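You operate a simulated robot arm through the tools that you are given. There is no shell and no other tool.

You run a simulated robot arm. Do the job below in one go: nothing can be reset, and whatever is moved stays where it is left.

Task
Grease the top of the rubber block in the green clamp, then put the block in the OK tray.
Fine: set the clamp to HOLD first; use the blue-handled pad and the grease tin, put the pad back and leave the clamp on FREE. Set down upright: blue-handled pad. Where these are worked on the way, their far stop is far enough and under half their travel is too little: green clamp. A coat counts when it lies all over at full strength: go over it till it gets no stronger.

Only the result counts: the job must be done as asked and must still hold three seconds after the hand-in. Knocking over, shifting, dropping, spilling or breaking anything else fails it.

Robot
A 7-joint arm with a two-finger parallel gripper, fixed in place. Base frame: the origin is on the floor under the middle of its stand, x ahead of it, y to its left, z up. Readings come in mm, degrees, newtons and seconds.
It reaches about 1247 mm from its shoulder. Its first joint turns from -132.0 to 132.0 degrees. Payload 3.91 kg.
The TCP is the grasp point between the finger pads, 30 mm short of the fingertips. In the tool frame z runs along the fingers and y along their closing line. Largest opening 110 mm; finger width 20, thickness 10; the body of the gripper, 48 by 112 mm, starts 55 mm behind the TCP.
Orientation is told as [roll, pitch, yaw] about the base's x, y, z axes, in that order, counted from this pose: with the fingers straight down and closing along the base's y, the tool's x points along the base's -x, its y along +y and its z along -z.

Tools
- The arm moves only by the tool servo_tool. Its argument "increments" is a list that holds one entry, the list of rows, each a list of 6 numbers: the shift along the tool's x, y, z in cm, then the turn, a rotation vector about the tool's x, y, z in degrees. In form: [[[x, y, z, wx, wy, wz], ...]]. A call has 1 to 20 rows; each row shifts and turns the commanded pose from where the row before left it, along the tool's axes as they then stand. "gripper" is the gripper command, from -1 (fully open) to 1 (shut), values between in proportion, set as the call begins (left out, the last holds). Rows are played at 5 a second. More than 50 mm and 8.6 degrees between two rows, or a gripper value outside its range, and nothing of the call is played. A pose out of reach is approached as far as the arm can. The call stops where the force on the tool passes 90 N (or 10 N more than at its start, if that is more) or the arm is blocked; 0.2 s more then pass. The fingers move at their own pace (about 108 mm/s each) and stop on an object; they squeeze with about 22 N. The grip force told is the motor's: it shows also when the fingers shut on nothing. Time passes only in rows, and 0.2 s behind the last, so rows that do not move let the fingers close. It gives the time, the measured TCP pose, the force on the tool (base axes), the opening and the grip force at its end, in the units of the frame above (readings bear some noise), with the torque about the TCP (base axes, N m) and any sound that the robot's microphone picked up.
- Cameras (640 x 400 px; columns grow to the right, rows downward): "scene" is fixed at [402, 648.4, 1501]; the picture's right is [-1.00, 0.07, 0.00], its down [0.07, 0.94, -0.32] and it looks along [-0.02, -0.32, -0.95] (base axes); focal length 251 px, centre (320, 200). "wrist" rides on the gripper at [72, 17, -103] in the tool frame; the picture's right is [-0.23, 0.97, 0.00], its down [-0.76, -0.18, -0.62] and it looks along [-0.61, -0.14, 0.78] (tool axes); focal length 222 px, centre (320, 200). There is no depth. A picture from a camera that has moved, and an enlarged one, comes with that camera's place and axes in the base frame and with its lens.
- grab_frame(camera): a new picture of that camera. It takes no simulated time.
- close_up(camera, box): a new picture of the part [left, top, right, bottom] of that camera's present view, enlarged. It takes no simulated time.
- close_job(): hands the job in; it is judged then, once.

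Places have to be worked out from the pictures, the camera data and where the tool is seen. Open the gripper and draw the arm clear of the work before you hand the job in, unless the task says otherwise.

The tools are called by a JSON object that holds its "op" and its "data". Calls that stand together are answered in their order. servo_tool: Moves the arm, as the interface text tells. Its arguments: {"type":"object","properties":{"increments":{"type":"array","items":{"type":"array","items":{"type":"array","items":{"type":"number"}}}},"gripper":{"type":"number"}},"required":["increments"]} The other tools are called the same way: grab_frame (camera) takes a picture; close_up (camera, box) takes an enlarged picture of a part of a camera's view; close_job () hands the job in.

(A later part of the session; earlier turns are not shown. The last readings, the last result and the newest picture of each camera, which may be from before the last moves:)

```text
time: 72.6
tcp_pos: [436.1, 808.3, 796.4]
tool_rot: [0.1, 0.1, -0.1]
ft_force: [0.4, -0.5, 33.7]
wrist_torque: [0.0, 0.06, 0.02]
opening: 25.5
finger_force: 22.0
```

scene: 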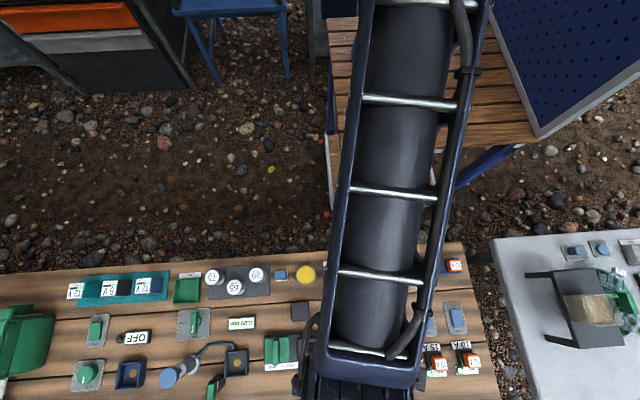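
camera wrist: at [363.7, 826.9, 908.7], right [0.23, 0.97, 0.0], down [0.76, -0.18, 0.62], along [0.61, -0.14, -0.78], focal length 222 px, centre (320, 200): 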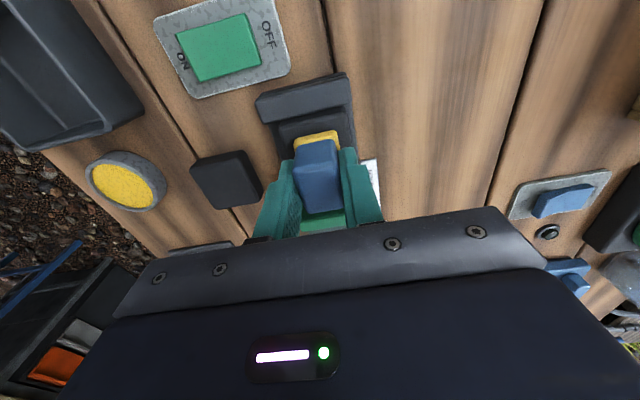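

Contact: about 18 N at first, 34 N now, so the block top is ~36 mm above the bench. I ease off 1 mm and sweep the pad over the whole top in a raster.

{"op": "servo_tool", "data": {"increments": [[[0, 0, -0.1, 0, 0, 0], [0.5, 0, 0, 0, 0, 0], [0.5, 0, 0, 0, 0, 0], [0, -0.6, 0, 0, 0, 0], [0, -0.5, 0, 0, 0, 0], [0, 0.8, 0, 0, 0, 0], [0, 0.8, 0, 0, 0, 0], [0, 0.8, 0, 0, 0, 0], [-0.667, 0, 0, 0, 0, 0], [0, -0.8, 0, 0, 0, 0], [0, -0.8, 0, 0, 0, 0], [0, -0.8, 0, 0, 0, 0], [-0.667, 0, 0, 0, 0, 0], [0, 0.8, 0, 0, 0, 0], [0, 0.8, 0, 0, 0, 0], [0, 0.8, 0, 0, 0, 0], [-0.667, 0, 0, 0, 0, 0], [0, -0.8, 0, 0, 0, 0], [0, -0.8, 0, 0, 0, 0], [0, -0.8, 0, 0, 0, 0]]]}}

{"op": "grab_frame", "data": {"camera": "wrist"}}

{"op": "close_up", "data": {"camera": "wrist", "box": [230, 60, 410, 240]}}

```text
time: 76.8
tcp_pos: [446.5, 796.8, 796.7]
tool_rot: [0.1, 0.0, 0.0]
ft_force: [0.4, 10.2, 16.1]
wrist_torque: [0.46, -0.05, 0.03]
opening: 25.2
finger_force: 21.8
```

```text
taken
camera wrist: at [373.3, 813.9, 901.2], right [0.23, 0.97, 0.0], down [0.76, -0.18, 0.62], along [0.61, -0.14, -0.78], focal length 222 px, centre (320, 200)
```

wrist: 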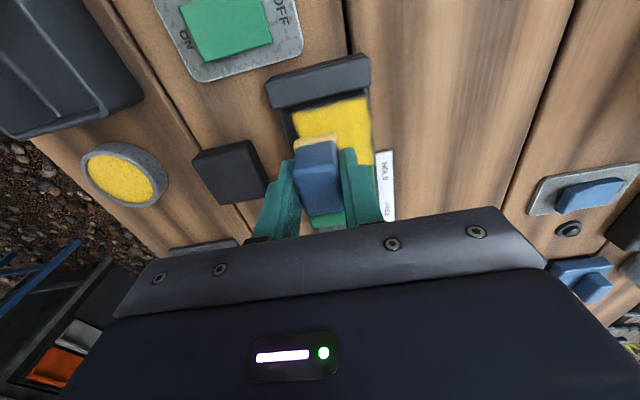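

```text
2.22 times, centred on (320, 150) of wrist
camera zoom: at [373.3, 813.9, 901.2], right [0.23, 0.97, 0.0], down [0.76, -0.18, 0.62], along [0.61, -0.14, -0.78], focal length 494 px, centre (320, 311)
```

zoom: 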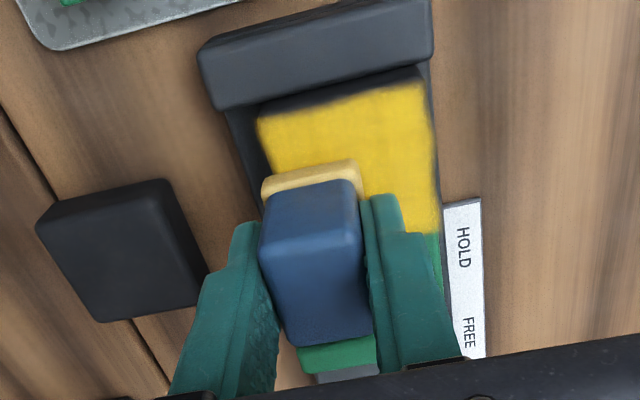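

The coat shows strong yellow across most of the top; the pad is paler now. I look closely at the coat.

{"op": "close_up", "data": {"camera": "wrist", "box": [290, 80, 390, 170]}}

```text
4.44 times, centred on (340, 125) of wrist
camera zoom: at [373.3, 813.9, 901.2], right [0.23, 0.97, 0.0], down [0.76, -0.18, 0.62], along [0.61, -0.14, -0.78], focal length 987 px, centre (231, 533)
```

zoom: 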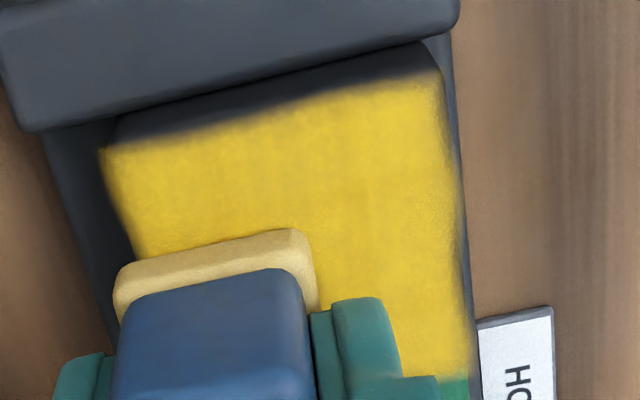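

The coat's −x margin looks like just the rounded edge, but I'll go over the top a second time crosswise, slightly wider, then lift to inspect.

{"op": "servo_tool", "data": {"increments": [[[-0.25, 0, 0, 0, 0, 0], [0.8, 0, 0, 0, 0, 0], [0.8, 0, 0, 0, 0, 0], [0.8, 0, 0, 0, 0, 0], [0, 0.9, 0, 0, 0, 0], [-0.8, 0, 0, 0, 0, 0], [-0.8, 0, 0, 0, 0, 0], [-0.8, 0, 0, 0, 0, 0], [0, 0.9, 0, 0, 0, 0], [0.8, 0, 0, 0, 0, 0], [0.8, 0, 0, 0, 0, 0], [0.8, 0, 0, 0, 0, 0], [0, 0.8, 0, 0, 0, 0], [-0.8, 0, 0, 0, 0, 0], [-0.8, 0, 0, 0, 0, 0], [-0.8, 0, 0, 0, 0, 0]]]}}

{"op": "close_up", "data": {"camera": "wrist", "box": [230, 60, 410, 240]}}

```text
time: 80.2
tcp_pos: [448.7, 821.8, 798.3]
tool_rot: [0.0, 0.0, 0.0]
ft_force: [-6.6, 1.1, 9.5]
wrist_torque: [0.03, 0.24, -0.03]
opening: 25.3
finger_force: 21.8
```

```text
2.22 times, centred on (320, 150) of wrist
camera zoom: at [375.7, 839.7, 901.4], right [0.23, 0.97, 0.0], down [0.76, -0.18, 0.62], along [0.61, -0.14, -0.78], focal length 494 px, centre (320, 311)
```

zoom: 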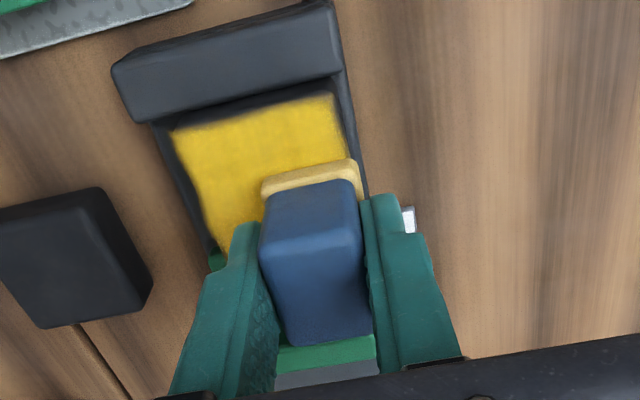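

I lift off and step aside to inspect the whole coat.

{"op": "servo_tool", "data": {"increments": [[[0, 0, -1.0, 0, 0, 0], [0, 0, -3.0, 0, 0, 0], [1.0, -4.5, 0, 0, 0, 0], [1.0, -4.5, 0, 0, 0, 0], [1.0, -2.0, 0, 0, 0, 0], [0, 0, 0, 0, 0, 0], [0, 0, 0, 0, 0, 0]]]}}

{"op": "grab_frame", "data": {"camera": "wrist"}}

{"op": "close_up", "data": {"camera": "wrist", "box": [400, 60, 520, 200]}}

{"op": "close_up", "data": {"camera": "scene", "box": [280, 330, 340, 370]}}

```text
time: 81.8
tcp_pos: [418.6, 712.4, 836.3]
tool_rot: [0.0, 0.0, 0.0]
ft_force: [-0.7, 0.1, 0.2]
wrist_torque: [0.01, -0.03, 0.0]
opening: 25.3
finger_force: 21.8
```

```text
taken
camera wrist: at [345.5, 729.3, 940.5], right [0.23, 0.97, 0.0], down [0.76, -0.18, 0.62], along [0.61, -0.14, -0.78], focal length 222 px, centre (320, 200)
```

wrist: 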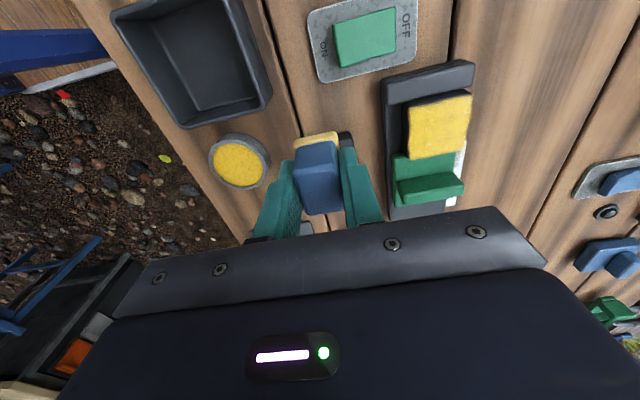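

```text
2.86 times, centred on (460, 130) of wrist
camera zoom: at [345.5, 729.3, 940.5], right [0.23, 0.97, 0.0], down [0.76, -0.18, 0.62], along [0.61, -0.14, -0.78], focal length 635 px, centre (-80, 400)
```

zoom: 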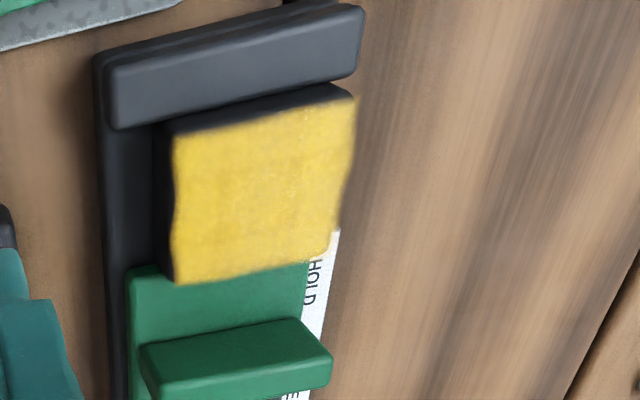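

```text
10.00 times, centred on (310, 350) of scene
camera zoom: at [402.0, 648.4, 1501.0], right [-1.0, 0.07, 0.0], down [0.07, 0.94, -0.32], along [-0.02, -0.32, -0.95], focal length 2512 px, centre (420, -1300)
```

zoom: 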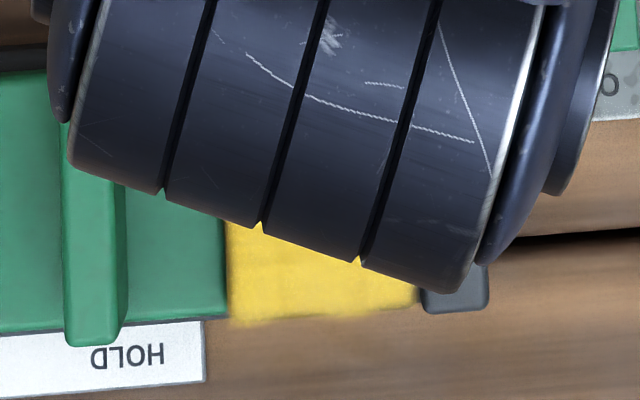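

The coat covers nearly everything; I check the dark strip by the fixed jaw and the −y edge more closely.

{"op": "close_up", "data": {"camera": "wrist", "box": [425, 75, 485, 165]}}

{"op": "close_up", "data": {"camera": "wrist", "box": [440, 85, 480, 115]}}

```text
4.44 times, centred on (455, 120) of wrist
camera zoom: at [345.5, 729.3, 940.5], right [0.23, 0.97, 0.0], down [0.76, -0.18, 0.62], along [0.61, -0.14, -0.78], focal length 987 px, centre (-280, 556)
```

zoom: 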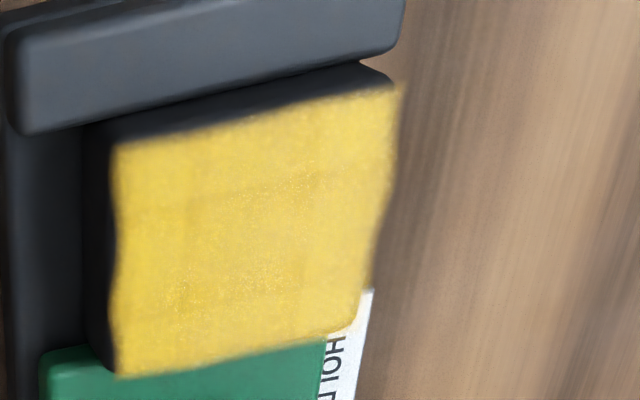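

```text
13.33 times, centred on (460, 100) of wrist
camera zoom: at [345.5, 729.3, 940.5], right [0.23, 0.97, 0.0], down [0.76, -0.18, 0.62], along [0.61, -0.14, -0.78], focal length 2962 px, centre (-1547, 1533)
```

zoom: 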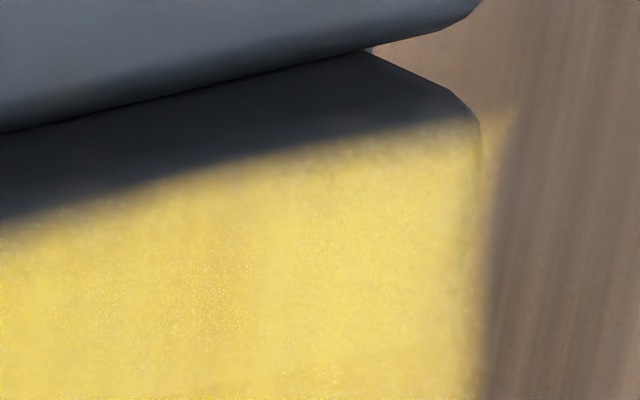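

The strip is the block's vertical −x side; the top itself is coated to its edges. To be sure of full strength I re-dip the pad and go over it again.

{"op": "servo_tool", "data": {"increments": [[[-1.0, -4.55, 0, 0, 0, 0], [-0.99, -4.55, 0, 0, 0, 0], [0, 0, 0, 0, 0, 0], [0, 0, 0, 0, 0, 0], [0, 0, 2.5, 0, 0, 0], [0, 0, 2.3, 0, 0, 0], [0, 0, 0.4, 0, 0, 0], [0, 0, 0.2, 0, 0, 0], [0, 0, 0, 0, 0, 0]]]}}

{"op": "close_up", "data": {"camera": "wrist", "box": [250, 90, 390, 200]}}

```text
time: 83.8
tcp_pos: [439.2, 622.7, 781.5]
tool_rot: [0.0, 0.0, -0.1]
ft_force: [-0.7, 0.4, -0.2]
wrist_torque: [0.0, 0.01, 0.0]
opening: 25.1
finger_force: 21.6
```

```text
3.64 times, centred on (320, 145) of wrist
camera zoom: at [367.4, 639.7, 886.0], right [0.23, 0.97, 0.0], down [0.76, -0.18, 0.62], along [0.61, -0.14, -0.78], focal length 808 px, centre (320, 400)
```

zoom: 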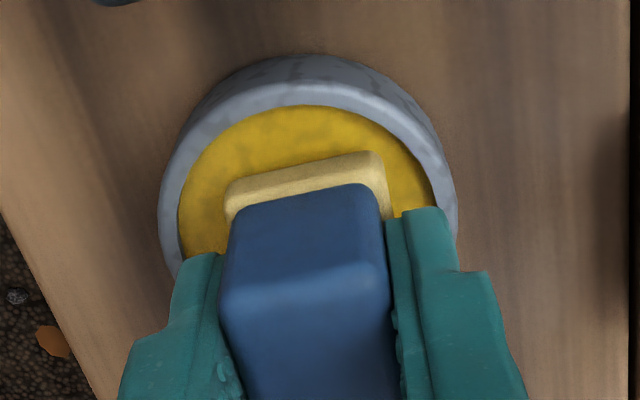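

The pad has slid up a little in the grip (1–2 mm), but sits freely inside the tin. I step down to the grease.

{"op": "servo_tool", "data": {"increments": [[[0, 0, 0.1, 0, 0, 0], [0, 0, 0.1, 0, 0, 0], [0, 0, 0, 0, 0, 0], [0, 0, 0, 0, 0, 0]]]}}

{"op": "servo_tool", "data": {"increments": [[[0, 0, 0.1, 0, 0, 0], [0, 0, 0, 0, 0, 0], [0, 0, 0, 0, 0, 0]]]}}

{"op": "servo_tool", "data": {"increments": [[[0, 0, 0.1, 0, 0, 0], [0, 0, 0, 0, 0, 0], [0, 0, 0, 0, 0, 0]]]}}

{"op": "close_up", "data": {"camera": "wrist", "box": [250, 90, 390, 200]}}

```text
time: 84.8
tcp_pos: [439.8, 622.1, 781.3]
tool_rot: [-0.1, -0.1, -0.1]
ft_force: [0.3, 0.1, -0.5]
wrist_torque: [-0.01, 0.0, 0.0]
opening: 25.0
finger_force: 21.9
```

```text
time: 85.6
tcp_pos: [439.1, 620.8, 781.3]
tool_rot: [-0.1, 0.0, 0.0]
ft_force: [-0.5, 1.0, -0.9]
wrist_torque: [0.02, 0.02, -0.02]
opening: 25.3
finger_force: 21.6
```

```text
time: 86.4
tcp_pos: [439.6, 623.2, 777.7]
tool_rot: [0.0, 0.1, 0.0]
ft_force: [-0.2, -0.2, 0.2]
wrist_torque: [0.06, 0.03, 0.01]
opening: 25.3
finger_force: 22.5
```

```text
3.64 times, centred on (320, 145) of wrist
camera zoom: at [366.2, 639.1, 882.8], right [0.23, 0.97, 0.0], down [0.76, -0.18, 0.62], along [0.61, -0.14, -0.78], focal length 808 px, centre (320, 400)
```

zoom: 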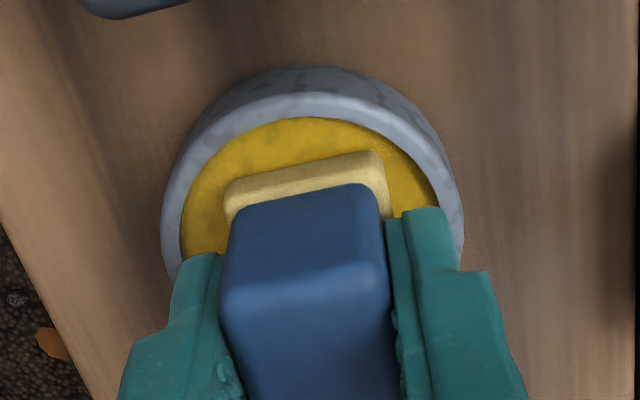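

Still no contact; continue stepping down.

{"op": "servo_tool", "data": {"increments": [[[0, 0, 0.1, 0, 0, 0], [0, 0, 0, 0, 0, 0], [0, 0, 0, 0, 0, 0]]]}}

{"op": "servo_tool", "data": {"increments": [[[0, 0, 0.1, 0, 0, 0], [0, 0, 0, 0, 0, 0], [0, 0, 0, 0, 0, 0]]]}}

{"op": "close_up", "data": {"camera": "wrist", "box": [250, 90, 390, 200]}}

```text
time: 87.2
tcp_pos: [439.1, 622.2, 779.3]
tool_rot: [0.1, 0.0, 0.0]
ft_force: [-1.1, -0.8, 14.3]
wrist_torque: [-0.07, -0.02, 0.02]
opening: 25.4
finger_force: 22.1
```

```text
time: 88.0
tcp_pos: [439.2, 622.0, 778.5]
tool_rot: [0.1, -0.1, 0.0]
ft_force: [-1.4, 1.1, 31.0]
wrist_torque: [0.01, -0.05, -0.01]
opening: 25.2
finger_force: 22.0
```

```text
3.64 times, centred on (320, 145) of wrist
camera zoom: at [366.3, 639.0, 881.9], right [0.23, 0.97, 0.0], down [0.76, -0.18, 0.62], along [0.61, -0.14, -0.78], focal length 808 px, centre (320, 400)
```

zoom: 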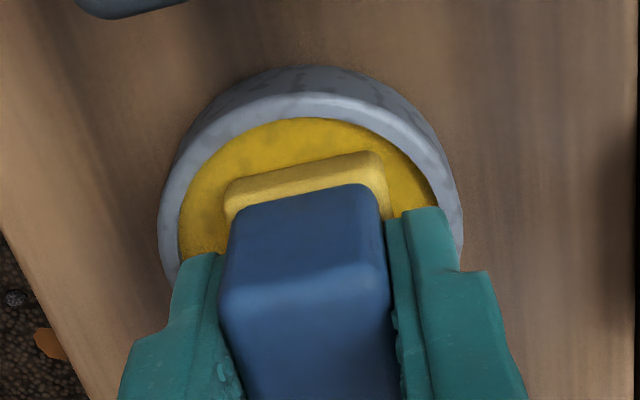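

Contact made and the pad is loaded again. I hold briefly, lift out and carry it back above the block.

{"op": "servo_tool", "data": {"increments": [[[0, 0, 0, 0, 0, 0], [0, 0, 0, 0, 0, 0], [0, 0, 0, 0, 0, 0], [0, 0, -1.0, 0, 0, 0], [0, 0, -2.5, 0, 0, 0], [0, 0, -2.5, 0, 0, 0], [0.06, 4.65, 0, 0, 0, 0], [0.06, 4.65, 0, 0, 0, 0], [0.06, 4.65, 0, 0, 0, 0], [0.06, 4.75, 0, 0, 0, 0], [0, 0, 0, 0, 0, 0], [0, 0, 2.0, 0, 0, 0], [0, 0, 1.5, 0, 0, 0], [0, 0, 0.2, 0, 0, 0], [0, 0, 0, 0, 0, 0]]]}}

{"op": "close_up", "data": {"camera": "wrist", "box": [230, 60, 410, 240]}}

```text
time: 91.2
tcp_pos: [438.4, 810.3, 800.6]
tool_rot: [-0.1, 0.0, 0.1]
ft_force: [0.2, -0.3, -0.3]
wrist_torque: [-0.02, 0.0, 0.02]
opening: 25.4
finger_force: 22.2
```

```text
2.22 times, centred on (320, 150) of wrist
camera zoom: at [364.4, 826.9, 904.2], right [0.23, 0.97, 0.0], down [0.76, -0.18, 0.62], along [0.61, -0.14, -0.78], focal length 494 px, centre (320, 311)
```

zoom: 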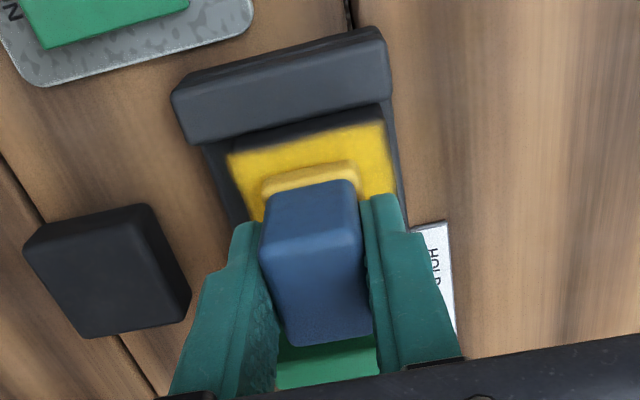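

I lower to light contact again.

{"op": "servo_tool", "data": {"increments": [[[0, 0, 0.1, 0, 0, 0], [0, 0, 0.1, 0, 0, 0], [0, 0, 0.1, 0, 0, 0], [0, 0, 0, 0, 0, 0]]]}}

```text
time: 92.2
tcp_pos: [437.1, 809.9, 796.6]
tool_rot: [0.1, 0.1, -0.1]
ft_force: [-1.9, 0.0, 9.2]
wrist_torque: [-0.03, 0.04, 0.01]
opening: 25.3
finger_force: 21.8
```

Contact at 9 N; I press a touch more and repeat the raster.

{"op": "servo_tool", "data": {"increments": [[[0, 0, 0.07, 0, 0, 0], [0.55, 0, 0, 0, 0, 0], [0.55, 0, 0, 0, 0, 0], [0, -0.65, 0, 0, 0, 0], [0, -0.55, 0, 0, 0, 0], [0, 0.8, 0, 0, 0, 0], [0, 0.8, 0, 0, 0, 0], [0, 0.8, 0, 0, 0, 0], [-0.733, 0, 0, 0, 0, 0], [0, -0.8, 0, 0, 0, 0], [0, -0.8, 0, 0, 0, 0], [0, -0.8, 0, 0, 0, 0], [-0.733, 0, 0, 0, 0, 0], [0, 0.8, 0, 0, 0, 0], [0, 0.8, 0, 0, 0, 0], [0, 0.8, 0, 0, 0, 0], [-0.733, 0, 0, 0, 0, 0], [0, -0.8, 0, 0, 0, 0], [0, -0.8, 0, 0, 0, 0], [0, -0.8, 0, 0, 0, 0]]]}}

{"op": "close_up", "data": {"camera": "wrist", "box": [230, 60, 410, 240]}}

{"op": "close_up", "data": {"camera": "wrist", "box": [290, 80, 390, 170]}}

```text
time: 96.4
tcp_pos: [447.6, 797.5, 798.0]
tool_rot: [0.1, 0.0, 0.0]
ft_force: [-1.1, 9.8, 17.5]
wrist_torque: [0.48, 0.04, 0.0]
opening: 25.2
finger_force: 22.0
```

```text
2.22 times, centred on (320, 150) of wrist
camera zoom: at [375.1, 814.2, 901.1], right [0.23, 0.97, 0.0], down [0.76, -0.18, 0.62], along [0.61, -0.14, -0.78], focal length 494 px, centre (320, 311)
```

zoom: 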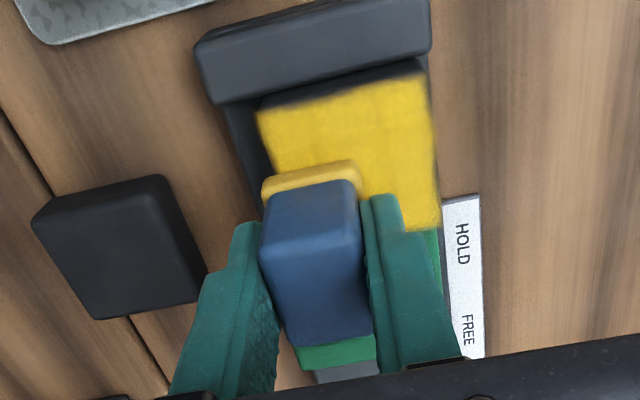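

```text
4.44 times, centred on (340, 125) of wrist
camera zoom: at [375.1, 814.2, 901.1], right [0.23, 0.97, 0.0], down [0.76, -0.18, 0.62], along [0.61, -0.14, -0.78], focal length 987 px, centre (231, 533)
```

zoom: 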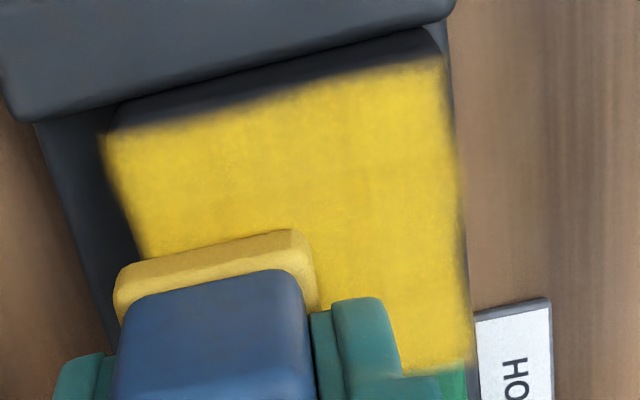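

The pad used much less grease this time: the coat is near saturation. One more crosswise pass to finish.

{"op": "servo_tool", "data": {"increments": [[[-0.2, -0.1, 0, 0, 0, 0], [0.85, 0, 0, 0, 0, 0], [0.85, 0, 0, 0, 0, 0], [0.85, 0, 0, 0, 0, 0], [0, 0.9, 0, 0, 0, 0], [-0.85, 0, 0, 0, 0, 0], [-0.85, 0, 0, 0, 0, 0], [-0.85, 0, 0, 0, 0, 0], [0, 0.9, 0, 0, 0, 0], [0.85, 0, 0, 0, 0, 0], [0.85, 0, 0, 0, 0, 0], [0.85, 0, 0, 0, 0, 0], [0, 0.9, 0, 0, 0, 0], [-0.85, 0, 0, 0, 0, 0], [-0.85, 0, 0, 0, 0, 0], [-0.85, 0, 0, 0, 0, 0], [0.6, -0.7, 0, 0, 0, 0], [0.6, -0.7, 0, 0, 0, 0]]]}}

{"op": "servo_tool", "data": {"increments": [[[0, 0, -1.0, 0, 0, 0], [0, 0, -3.0, 0, 0, 0], [1.0, -4.0, 0, 0, 0, 0], [1.0, -4.0, 0, 0, 0, 0], [0, -2.0, 0, 0, 0, 0], [0, 0, 0, 0, 0, 0], [0, 0, 0, 0, 0, 0]]]}}

{"op": "grab_frame", "data": {"camera": "wrist"}}

{"op": "close_up", "data": {"camera": "wrist", "box": [400, 60, 520, 200]}}

```text
time: 100.2
tcp_pos: [439.5, 809.2, 795.5]
tool_rot: [0.1, -0.1, -0.1]
ft_force: [13.2, 7.3, 23.4]
wrist_torque: [0.26, -0.63, -0.01]
opening: 25.3
finger_force: 21.6
```

```text
time: 101.8
tcp_pos: [416.6, 709.0, 836.2]
tool_rot: [0.0, 0.0, 0.1]
ft_force: [0.0, 0.0, -1.1]
wrist_torque: [-0.03, 0.01, 0.03]
opening: 25.3
finger_force: 21.7
```

```text
taken
camera wrist: at [343.8, 724.6, 939.6], right [0.23, 0.97, 0.0], down [0.76, -0.18, 0.62], along [0.61, -0.14, -0.78], focal length 222 px, centre (320, 200)
```

wrist: 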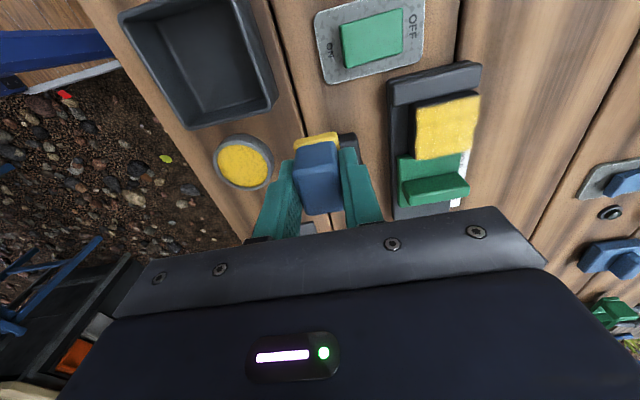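

```text
2.86 times, centred on (460, 130) of wrist
camera zoom: at [343.8, 724.6, 939.6], right [0.23, 0.97, 0.0], down [0.76, -0.18, 0.62], along [0.61, -0.14, -0.78], focal length 635 px, centre (-80, 400)
```

zoom: 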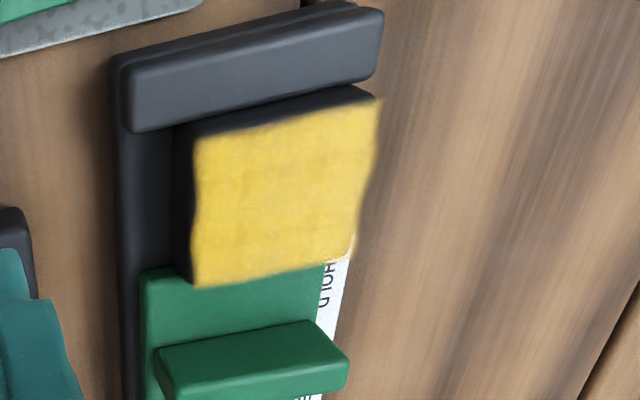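

The coat is even and did not change noticeably. A closer look at the corners before putting the pad back.

{"op": "close_up", "data": {"camera": "wrist", "box": [425, 80, 490, 170]}}

{"op": "close_up", "data": {"camera": "wrist", "box": [270, 110, 380, 230]}}

```text
4.44 times, centred on (458, 125) of wrist
camera zoom: at [343.8, 724.6, 939.6], right [0.23, 0.97, 0.0], down [0.76, -0.18, 0.62], along [0.61, -0.14, -0.78], focal length 987 px, centre (-291, 533)
```

zoom: 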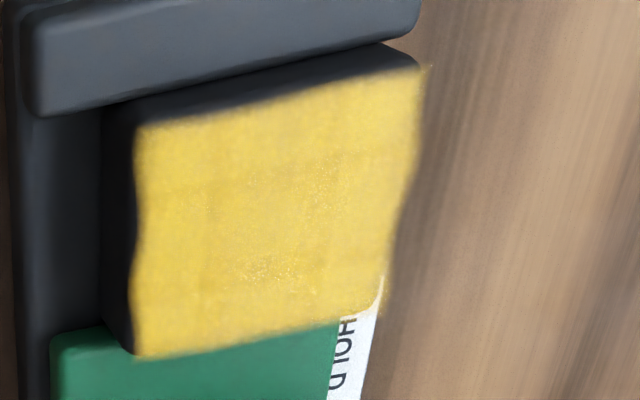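

```text
3.33 times, centred on (325, 170) of wrist
camera zoom: at [343.8, 724.6, 939.6], right [0.23, 0.97, 0.0], down [0.76, -0.18, 0.62], along [0.61, -0.14, -0.78], focal length 740 px, centre (303, 300)
```

zoom: 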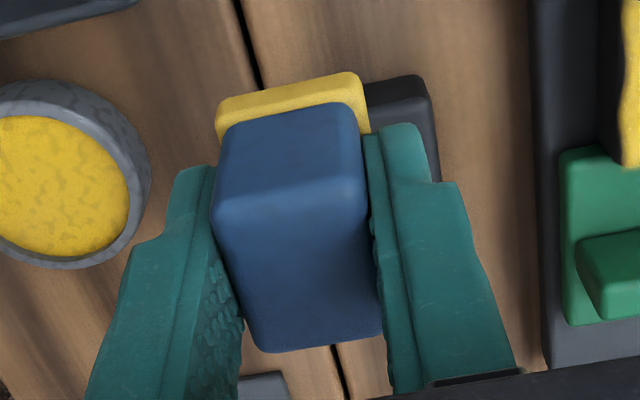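

The coat is full and even. I carry the pad back above its original spot and lower it.

{"op": "servo_tool", "data": {"increments": [[[-3.03, -3.12, 0, 0, 0, 0], [-3.03, -3.12, 0, 0, 0, 0], [-3.02, -3.12, 0, 0, 0, 0], [0, 0, 0, 0, 0, 0], [0, 0, 0, 0, 0, 0], [0, 0, 3.0, 0, 0, 0], [0, 0, 2.5, 0, 0, 0], [0, 0, 1.4, 0, 0, 0], [0, 0, 0, 0, 0, 0], [0, 0, 0, 0, 0, 0]]]}}

{"op": "close_up", "data": {"camera": "wrist", "box": [230, 60, 410, 240]}}

```text
time: 104.0
tcp_pos: [508.1, 615.2, 766.9]
tool_rot: [-0.1, 0.0, 0.1]
ft_force: [-0.7, 0.4, -0.7]
wrist_torque: [0.01, 0.0, 0.02]
opening: 25.1
finger_force: 21.9
```

```text
2.22 times, centred on (320, 150) of wrist
camera zoom: at [435.6, 633.2, 871.0], right [0.23, 0.97, 0.0], down [0.76, -0.18, 0.62], along [0.61, -0.14, -0.78], focal length 494 px, centre (320, 311)
```

zoom: 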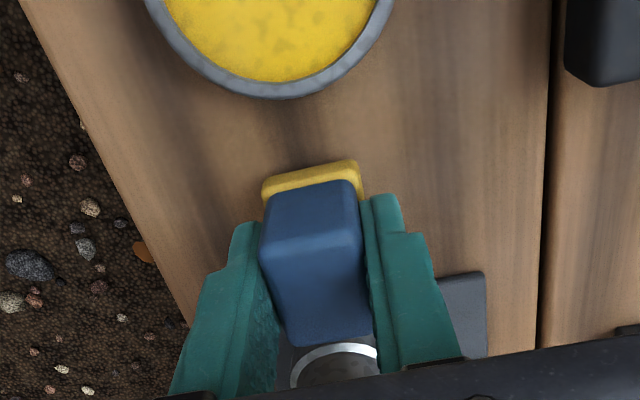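

In place laterally; stepping down to contact.

{"op": "servo_tool", "data": {"increments": [[[0, 0, 0.15, 0, 0, 0], [0, 0, 0.15, 0, 0, 0], [0, 0, 0.1, 0, 0, 0], [0, 0, 0, 0, 0, 0]]]}}

{"op": "servo_tool", "data": {"increments": [[[0, 0, 0.07, 0, 0, 0], [0, 0, 0, 0, 0, 0], [0, 0, 0, 0, 0, 0]]]}}

{"op": "servo_tool", "data": {"increments": [[[0, 0, 0.06, 0, 0, 0], [0, 0, 0, 0, 0, 0], [0, 0, 0, 0, 0, 0]]]}}

```text
time: 105.0
tcp_pos: [509.8, 614.9, 763.0]
tool_rot: [-0.1, 0.0, 0.0]
ft_force: [-0.6, 0.1, -0.1]
wrist_torque: [0.0, 0.01, 0.0]
opening: 25.2
finger_force: 22.3
```

```text
time: 105.8
tcp_pos: [508.7, 615.4, 761.9]
tool_rot: [0.0, 0.0, 0.1]
ft_force: [-1.2, 0.6, 0.6]
wrist_torque: [-0.02, -0.02, -0.02]
opening: 25.2
finger_force: 21.4
```

```text
time: 106.6
tcp_pos: [509.4, 614.8, 762.6]
tool_rot: [0.0, 0.0, -0.1]
ft_force: [-0.4, -0.4, 5.3]
wrist_torque: [-0.04, 0.01, 0.01]
opening: 25.1
finger_force: 21.8
```

Contact at 5 N: the pad stands on the bench. I open and rise.

{"op": "servo_tool", "data": {"increments": [[[0, 0, 0, 0, 0, 0], [0, 0, 0, 0, 0, 0], [0, 0, 0, 0, 0, 0], [0, 0, -1.5, 0, 0, 0], [0, 0, -4, 0, 0, 0], [0, 0, -4, 0, 0, 0], [0, 0, -1.5, 0, 0, 0], [0, 0, 0, 0, 0, 0], [0, 0, 0, 0, 0, 0]]], "gripper": 0.0}}

{"op": "grab_frame", "data": {"camera": "wrist"}}

{"op": "close_up", "data": {"camera": "wrist", "box": [240, 70, 400, 190]}}

```text
time: 108.6
tcp_pos: [510.3, 615.1, 874.0]
tool_rot: [0.0, 0.0, 0.1]
ft_force: [0.4, 0.4, -0.5]
wrist_torque: [0.0, -0.01, -0.02]
opening: 55.2
finger_force: 0.0
```

```text
taken
camera wrist: at [437.8, 632.4, 976.7], right [0.23, 0.97, 0.0], down [0.76, -0.18, 0.62], along [0.61, -0.14, -0.78], focal length 222 px, centre (320, 200)
```

wrist: 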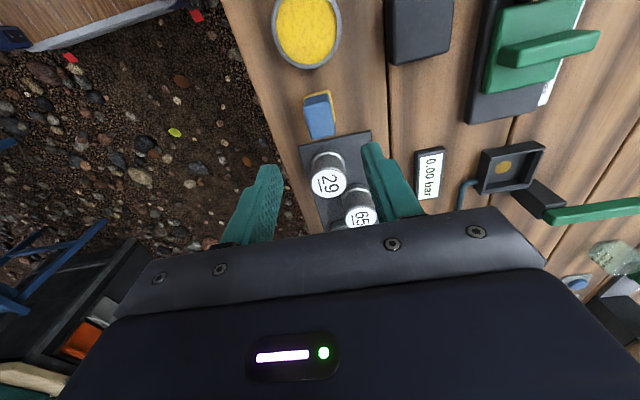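

```text
3.33 times, centred on (320, 130) of wrist
camera zoom: at [437.8, 632.4, 976.7], right [0.23, 0.97, 0.0], down [0.76, -0.18, 0.62], along [0.61, -0.14, -0.78], focal length 740 px, centre (320, 433)
```

zoom: 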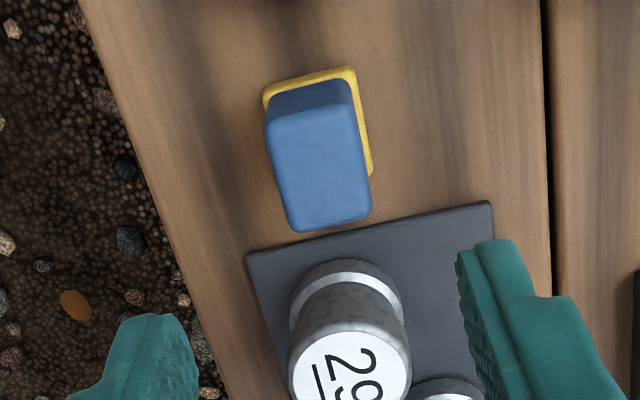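

The pad is upright on its spot. Now over to the fin again, fingers closing along x with 28 mm opening.

{"op": "servo_tool", "data": {"increments": [[[0.35, 4.715, 0, 0, 0, 0], [0.35, 4.715, 0, 0, 0, 0], [0.35, 4.715, 0, 0, 0, 0], [0.35, 4.715, 0, 0, 0, 0], [0, 0, 0, 0, 0, 7.5], [0, 0, 0, 0, 0, 7.5], [0, 0, 0, 0, 0, 7.5], [0, 0, 0, 0, 0, 7.5], [0, 0, 0, 0, 0, 7.5], [0, 0, 0, 0, 0, 7.5], [0, 0, 0, 0, 0, 7.5], [0, 0, 0, 0, 0, 7.5], [0, 0, 0, 0, 0, 7.5], [0, 0, 0, 0, 0, 7.5], [0, 0, 0, 0, 0, 7.5], [0, 0, 0, 0, 0, 7.5], [0, 0, 0, 0, 0, 0], [0, 0, 0, 0, 0, 0], [0, 0, 0, 0, 0, 0]]], "gripper": 0.49}}

{"op": "close_up", "data": {"camera": "wrist", "box": [220, 50, 420, 190]}}

```text
time: 112.6
tcp_pos: [494.6, 803.3, 871.2]
tool_rot: [0.0, 0.0, -90.1]
ft_force: [0.9, 0.1, 0.7]
wrist_torque: [0.02, -0.03, -0.02]
opening: 28.1
finger_force: 0.0
```

```text
2.86 times, centred on (320, 120) of wrist
camera zoom: at [510.6, 876.6, 976.1], right [0.97, -0.23, 0.0], down [-0.18, -0.76, 0.62], along [-0.14, -0.61, -0.78], focal length 635 px, centre (320, 429)
```

zoom: 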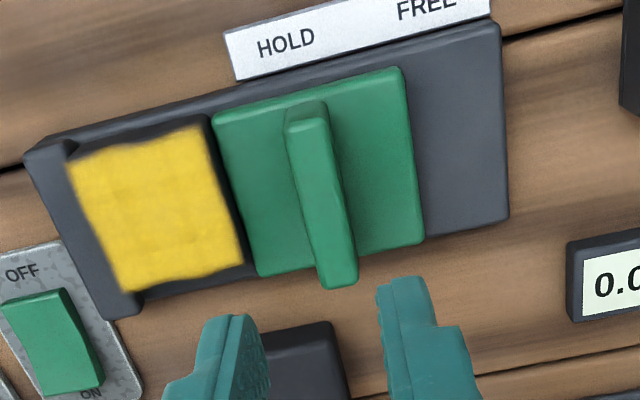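

The coat spans x≈413–461.5, y≈787–835.5 at z≈757, i.e. the whole top. Now I grip the fin again and pull the clamp to FREE.

{"op": "servo_tool", "data": {"increments": [[[0, 0.05, 3.0, 0, 0, 0], [0, 0, 3.0, 0, 0, 0], [0, 0, 2.0, 0, 0, 0], [0, 0, 0.6, 0, 0, 0], [0, 0, 0, 0, 0, 0], [0, 0, 0, 0, 0, 0]]]}}

{"op": "servo_tool", "data": {"increments": [[[0, 0, 0, 0, 0, 0], [0, 0, 0, 0, 0, 0], [0, 0, 0, 0, 0, 0]]], "gripper": 1}}

{"op": "servo_tool", "data": {"increments": [[[0, 0.2, 0, 0, 0, 0], [0, 0.4, 0, 0, 0, 0], [0, 0.4, 0, 0, 0, 0], [0, 0.4, 0, 0, 0, 0], [0, 0.4, 0, 0, 0, 0], [0, 0.4, 0, 0, 0, 0], [0, 0.3, 0, 0, 0, 0], [0, 0, 0, 0, 0, 0], [0, 0, 0, 0, 0, 0]]]}}

{"op": "close_up", "data": {"camera": "wrist", "box": [120, 50, 420, 240]}}

```text
time: 114.0
tcp_pos: [495.0, 802.4, 785.9]
tool_rot: [-0.1, 0.0, -90.0]
ft_force: [-0.4, -0.5, 0.4]
wrist_torque: [0.0, -0.02, 0.03]
opening: 28.0
finger_force: 0.0
```

```text
time: 114.8
tcp_pos: [496.3, 802.7, 784.9]
tool_rot: [0.0, -0.1, -90.0]
ft_force: [0.4, 0.6, 0.1]
wrist_torque: [0.07, -0.04, -0.04]
opening: 13.6
finger_force: 44.9
```

```text
time: 116.8
tcp_pos: [522.2, 803.0, 784.3]
tool_rot: [0.0, -0.2, -90.0]
ft_force: [6.1, -11.4, -13.8]
wrist_torque: [0.29, -0.17, -0.02]
opening: 13.2
finger_force: 44.5
```

```text
2.11 times, centred on (270, 145) of wrist
camera zoom: at [537.4, 876.2, 888.5], right [0.97, -0.23, 0.0], down [-0.18, -0.76, 0.62], along [-0.14, -0.61, -0.78], focal length 468 px, centre (425, 316)
```

zoom: 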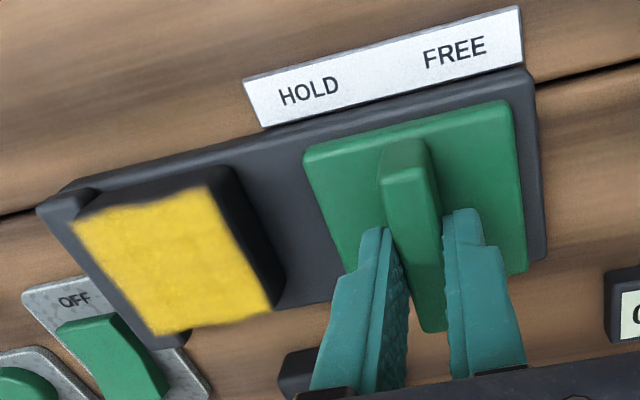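

The slider follows freely. I move the last few millimetres to the FREE stop.

{"op": "servo_tool", "data": {"increments": [[[0, 0.2, 0, 0, 0, 0], [0, 0.2, 0, 0, 0, 0], [0, 0.1, 0, 0, 0, 0], [0, 0, 0, 0, 0, 0], [0, 0, 0, 0, 0, 0]]]}}

{"op": "servo_tool", "data": {"increments": [[[0, 0.1, 0, 0, 0, 0], [0, 0.1, 0, 0, 0, 0], [0, 0, 0, 0, 0, 0]]]}}

{"op": "close_up", "data": {"camera": "wrist", "box": [120, 50, 420, 240]}}

```text
time: 118.0
tcp_pos: [524.9, 802.3, 785.0]
tool_rot: [0.0, 0.0, -89.9]
ft_force: [2.2, -18.7, -4.0]
wrist_torque: [-0.58, -0.05, 0.04]
opening: 13.6
finger_force: 44.8
```

```text
time: 118.8
tcp_pos: [526.1, 803.3, 784.2]
tool_rot: [-0.1, 0.0, -90.0]
ft_force: [-9.7, -20.8, -8.4]
wrist_torque: [-0.64, 0.18, -0.01]
opening: 13.2
finger_force: 44.8
```

```text
2.11 times, centred on (270, 145) of wrist
camera zoom: at [542.3, 876.2, 888.5], right [0.97, -0.23, 0.0], down [-0.18, -0.76, 0.62], along [-0.14, -0.61, -0.78], focal length 468 px, centre (425, 316)
```

zoom: 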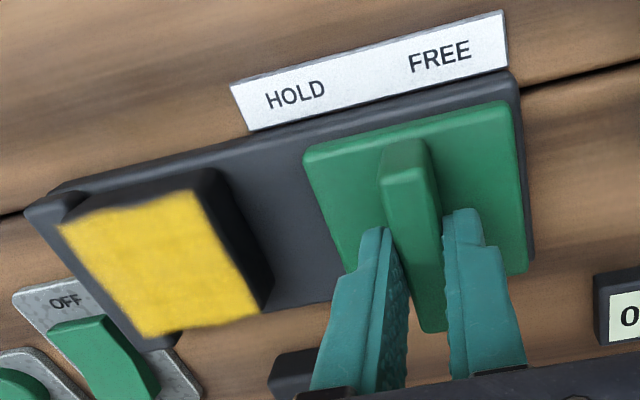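

The FREE stop is reached (−10 N at x≈526). I relieve, open slightly, rise and look.

{"op": "servo_tool", "data": {"increments": [[[0, -0.1, 0, 0, 0, 0], [0, 0, 0, 0, 0, 0]]]}}

{"op": "servo_tool", "data": {"increments": [[[0, 0, 0, 0, 0, 0], [0, 0, 0, 0, 0, 0], [0, 0, 0, 0, 0, 0], [0, 0, -1.0, 0, 0, 0], [0, 0, -2.5, 0, 0, 0], [0, 0, -4.0, 0, 0, 0], [0, 0, -2.0, 0, 0, 0], [0, 0, 0, 0, 0, 0], [0, 0, 0, 0, 0, 0]]], "gripper": 0.5}}

{"op": "grab_frame", "data": {"camera": "wrist"}}

{"op": "close_up", "data": {"camera": "wrist", "box": [190, 50, 390, 190]}}

```text
time: 119.4
tcp_pos: [525.7, 802.3, 784.9]
tool_rot: [-0.1, 0.0, -90.0]
ft_force: [-5.0, -22.3, -8.8]
wrist_torque: [-0.47, 0.1, 0.05]
opening: 13.4
finger_force: 44.9
```

```text
time: 121.4
tcp_pos: [524.0, 805.8, 879.9]
tool_rot: [0.0, 0.1, -90.1]
ft_force: [0.5, -0.2, 0.5]
wrist_torque: [-0.01, 0.02, 0.05]
opening: 27.5
finger_force: 0.2
```

```text
taken
camera wrist: at [541.7, 877.1, 983.9], right [0.97, -0.23, 0.0], down [-0.18, -0.76, 0.62], along [-0.14, -0.61, -0.78], focal length 222 px, centre (320, 200)
```

wrist: 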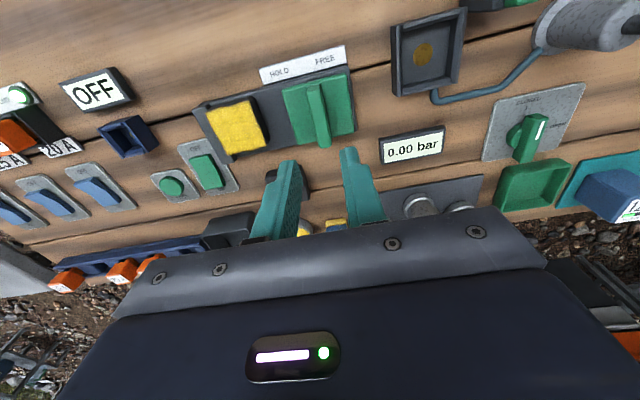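

```text
2.86 times, centred on (290, 120) of wrist
camera zoom: at [541.7, 877.1, 983.9], right [0.97, -0.23, 0.0], down [-0.18, -0.76, 0.62], along [-0.14, -0.61, -0.78], focal length 635 px, centre (406, 429)
```

zoom: 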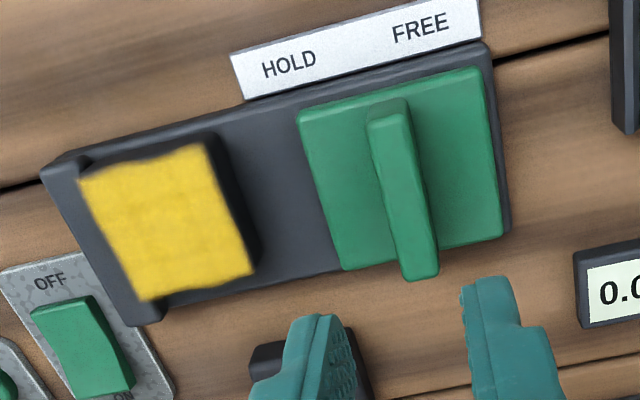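

The clamp is at FREE and the coated block stands free, centre about (437.7, 811.5). Before picking it up I fly over to the green OK tray (≈(789, 636)) to measure it.

{"op": "servo_tool", "data": {"increments": [[[-4.0, 0, -0.5, 0, 0, 0], [-4.0, 0, -0.5, 0, 0, 0], [-4.0, 0, 0, 0, 0, 0], [0, 4.5, 0, 0, 0, 0], [0, 4.5, 0, 0, 0, 0], [0, 4.5, 0, 0, 0, 0], [0, 4.5, 0, 0, 0, 0], [0, 4.0, 0, 0, 0, 0], [0, 4.0, 0, 0, 0, 0], [0, 0, 0, 0, 0, 0], [0, 0, 0, 0, 0, 0]]], "gripper": -0.3}}

{"op": "grab_frame", "data": {"camera": "wrist"}}

{"op": "close_up", "data": {"camera": "scene", "box": [150, 250, 310, 390]}}

```text
time: 123.8
tcp_pos: [787.4, 677.5, 893.4]
tool_rot: [0.0, 0.0, -90.0]
ft_force: [0.0, -0.3, 0.1]
wrist_torque: [0.03, -0.01, 0.0]
opening: 71.6
finger_force: 0.2
```

```text
taken
camera wrist: at [803.0, 751.3, 997.2], right [0.97, -0.23, 0.0], down [-0.18, -0.76, 0.62], along [-0.14, -0.61, -0.78], focal length 222 px, centre (320, 200)
```

wrist: 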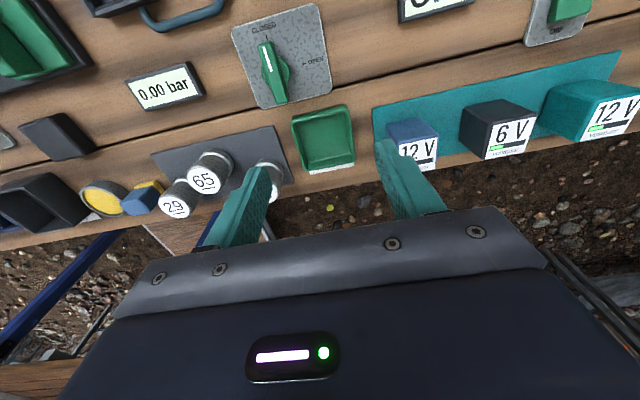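

```text
2.86 times, centred on (230, 320) of scene
camera zoom: at [402.0, 648.4, 1501.0], right [-1.0, 0.07, 0.0], down [0.07, 0.94, -0.32], along [-0.02, -0.32, -0.95], focal length 718 px, centre (577, -143)
```

zoom: 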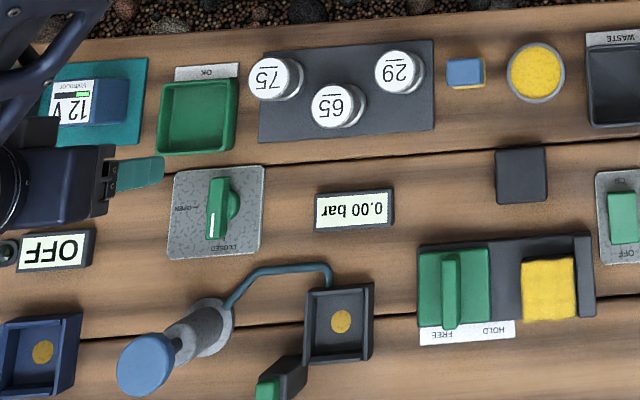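

The scene shows the block fully yellow and the tray unobstructed. I zoom the wrist view on the tray.

{"op": "close_up", "data": {"camera": "wrist", "box": [270, 90, 380, 190]}}

{"op": "close_up", "data": {"camera": "scene", "box": [180, 260, 220, 295]}}

```text
4.00 times, centred on (325, 140) of wrist
camera zoom: at [803.0, 751.3, 997.2], right [0.97, -0.23, 0.0], down [-0.18, -0.76, 0.62], along [-0.14, -0.61, -0.78], focal length 888 px, centre (300, 440)
```

zoom: 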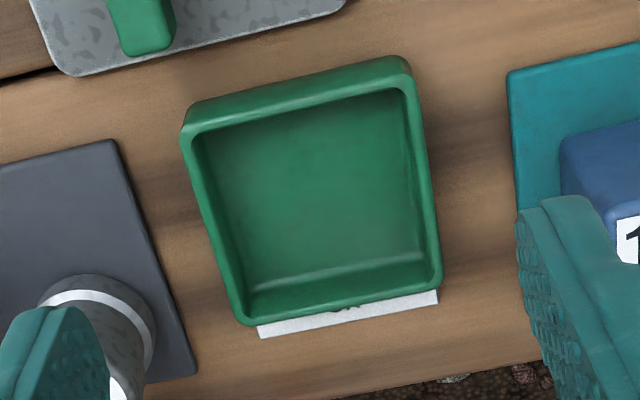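

```text
11.43 times, centred on (200, 278) of scene
camera zoom: at [402.0, 648.4, 1501.0], right [-1.0, 0.07, 0.0], down [0.07, 0.94, -0.32], along [-0.02, -0.32, -0.95], focal length 2871 px, centre (1691, -686)
```

zoom: 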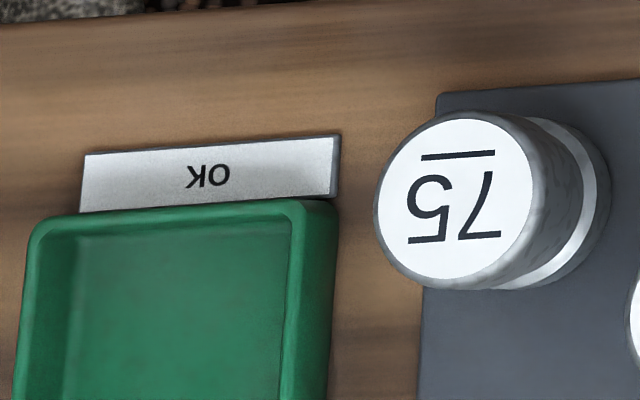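

Tray outer rim about x 751–815, y 607–674 (if rim z≈745). I need its rim height, so I shift 80 mm in −x for a second view.

{"op": "servo_tool", "data": {"increments": [[[0, -4.0, 0, 0, 0, 0], [0, -4.0, 0, 0, 0, 0], [0, 0, 0, 0, 0, 0], [0, 0, 0, 0, 0, 0]]]}}

{"op": "close_up", "data": {"camera": "wrist", "box": [330, 70, 450, 180]}}

{"op": "grab_frame", "data": {"camera": "wrist"}}

```text
time: 124.8
tcp_pos: [709.4, 680.6, 893.6]
tool_rot: [0.0, 0.0, -90.0]
ft_force: [0.0, 0.3, -0.5]
wrist_torque: [0.02, 0.0, -0.01]
opening: 71.5
finger_force: 0.1
```

```text
3.64 times, centred on (390, 125) of wrist
camera zoom: at [725.9, 752.7, 997.5], right [0.97, -0.23, 0.0], down [-0.18, -0.76, 0.62], along [-0.14, -0.61, -0.78], focal length 808 px, centre (66, 473)
```

zoom: 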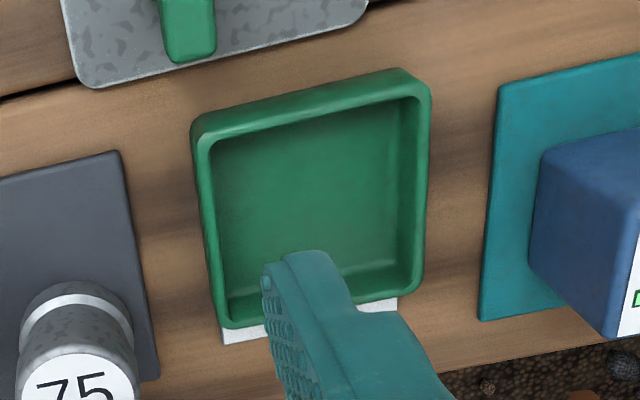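

```text
taken
camera wrist: at [725.9, 752.7, 997.5], right [0.97, -0.23, 0.0], down [-0.18, -0.76, 0.62], along [-0.14, -0.61, -0.78], focal length 222 px, centre (320, 200)
```

wrist: 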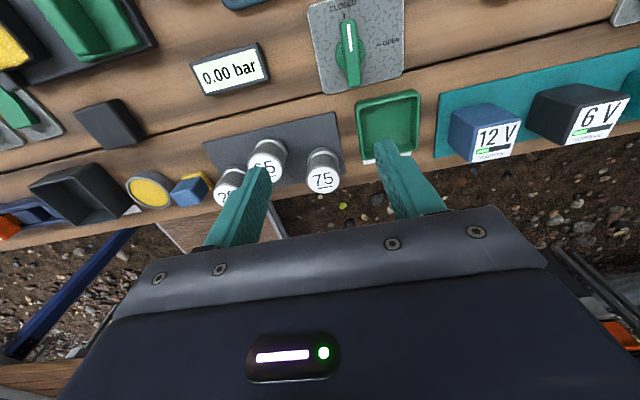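

Tray: outer ≈ x 749–816, y 602–672, rim z≈738, floor ≈724, centre ≈(782.5, 637), inside about 60×62 mm. The fingers (70 mm over a gripped block) can't enter it, so I'll grip only the top ~9 mm of the block. I turn back and go above the block.

{"op": "servo_tool", "data": {"increments": [[[0, 0, 0, 0, 0, -7.5], [0, 0, 0, 0, 0, -7.5], [0, 0, 0, 0, 0, -7.5], [0, 0, 0, 0, 0, -7.5], [0, 0, 0, 0, 0, -7.5], [0, 0, 0, 0, 0, -7.5], [0, 0, 0, 0, 0, -7.5], [0, 0, 0, 0, 0, -7.5], [0, 0, 0, 0, 0, -7.5], [0, 0, 0, 0, 0, -7.5], [0, 0, 0, 0, 0, -7.5], [0, 0, 0, 0, 0, -7.5], [3.84, 1.82, 0.3, 0, 0, 0], [3.84, 1.82, 0.3, 0, 0, 0], [3.84, 1.82, 0.3, 0, 0, 0], [3.84, 1.82, 0.3, 0, 0, 0], [3.84, 1.82, 0.3, 0, 0, 0], [3.84, 1.82, 0.3, 0, 0, 0], [3.84, 1.83, 0.3, 0, 0, 0]]]}}

{"op": "servo_tool", "data": {"increments": [[[0, 0, 0, 0, 0, 0], [0, 0, 0, 0, 0, 0], [0, 0, 0, 0, 0, 0], [0, 0, 0, 0, 0, 0]]], "gripper": -0.35}}

{"op": "grab_frame", "data": {"camera": "wrist"}}

{"op": "close_up", "data": {"camera": "wrist", "box": [230, 60, 410, 220]}}

```text
time: 128.8
tcp_pos: [435.4, 810.4, 870.1]
tool_rot: [0.0, -0.1, -0.2]
ft_force: [0.3, 0.0, 0.4]
wrist_torque: [0.02, 0.08, -0.03]
opening: 71.5
finger_force: 0.0
```

```text
time: 129.8
tcp_pos: [434.2, 811.2, 868.5]
tool_rot: [0.0, 0.0, 0.0]
ft_force: [-0.3, -1.0, 0.2]
wrist_torque: [0.0, 0.03, 0.01]
opening: 74.3
finger_force: 0.1
```

```text
taken
camera wrist: at [361.0, 828.8, 973.6], right [0.23, 0.97, 0.0], down [0.76, -0.18, 0.62], along [0.61, -0.14, -0.78], focal length 222 px, centre (320, 200)
```

wrist: 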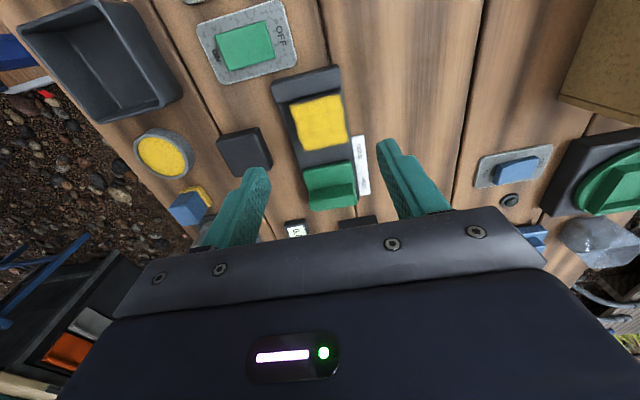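

```text
2.50 times, centred on (320, 140) of wrist
camera zoom: at [361.0, 828.8, 973.6], right [0.23, 0.97, 0.0], down [0.76, -0.18, 0.62], along [0.61, -0.14, -0.78], focal length 555 px, centre (320, 350)
```

zoom: 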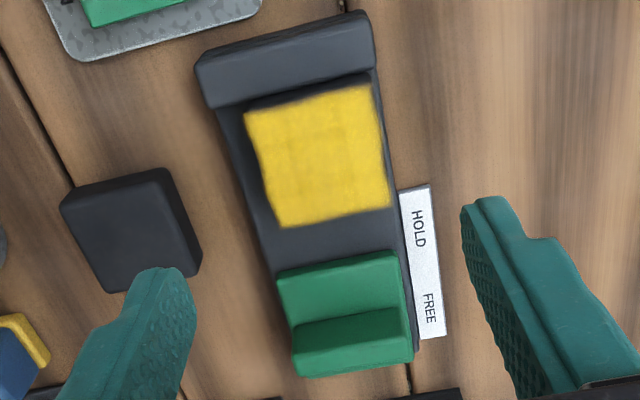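

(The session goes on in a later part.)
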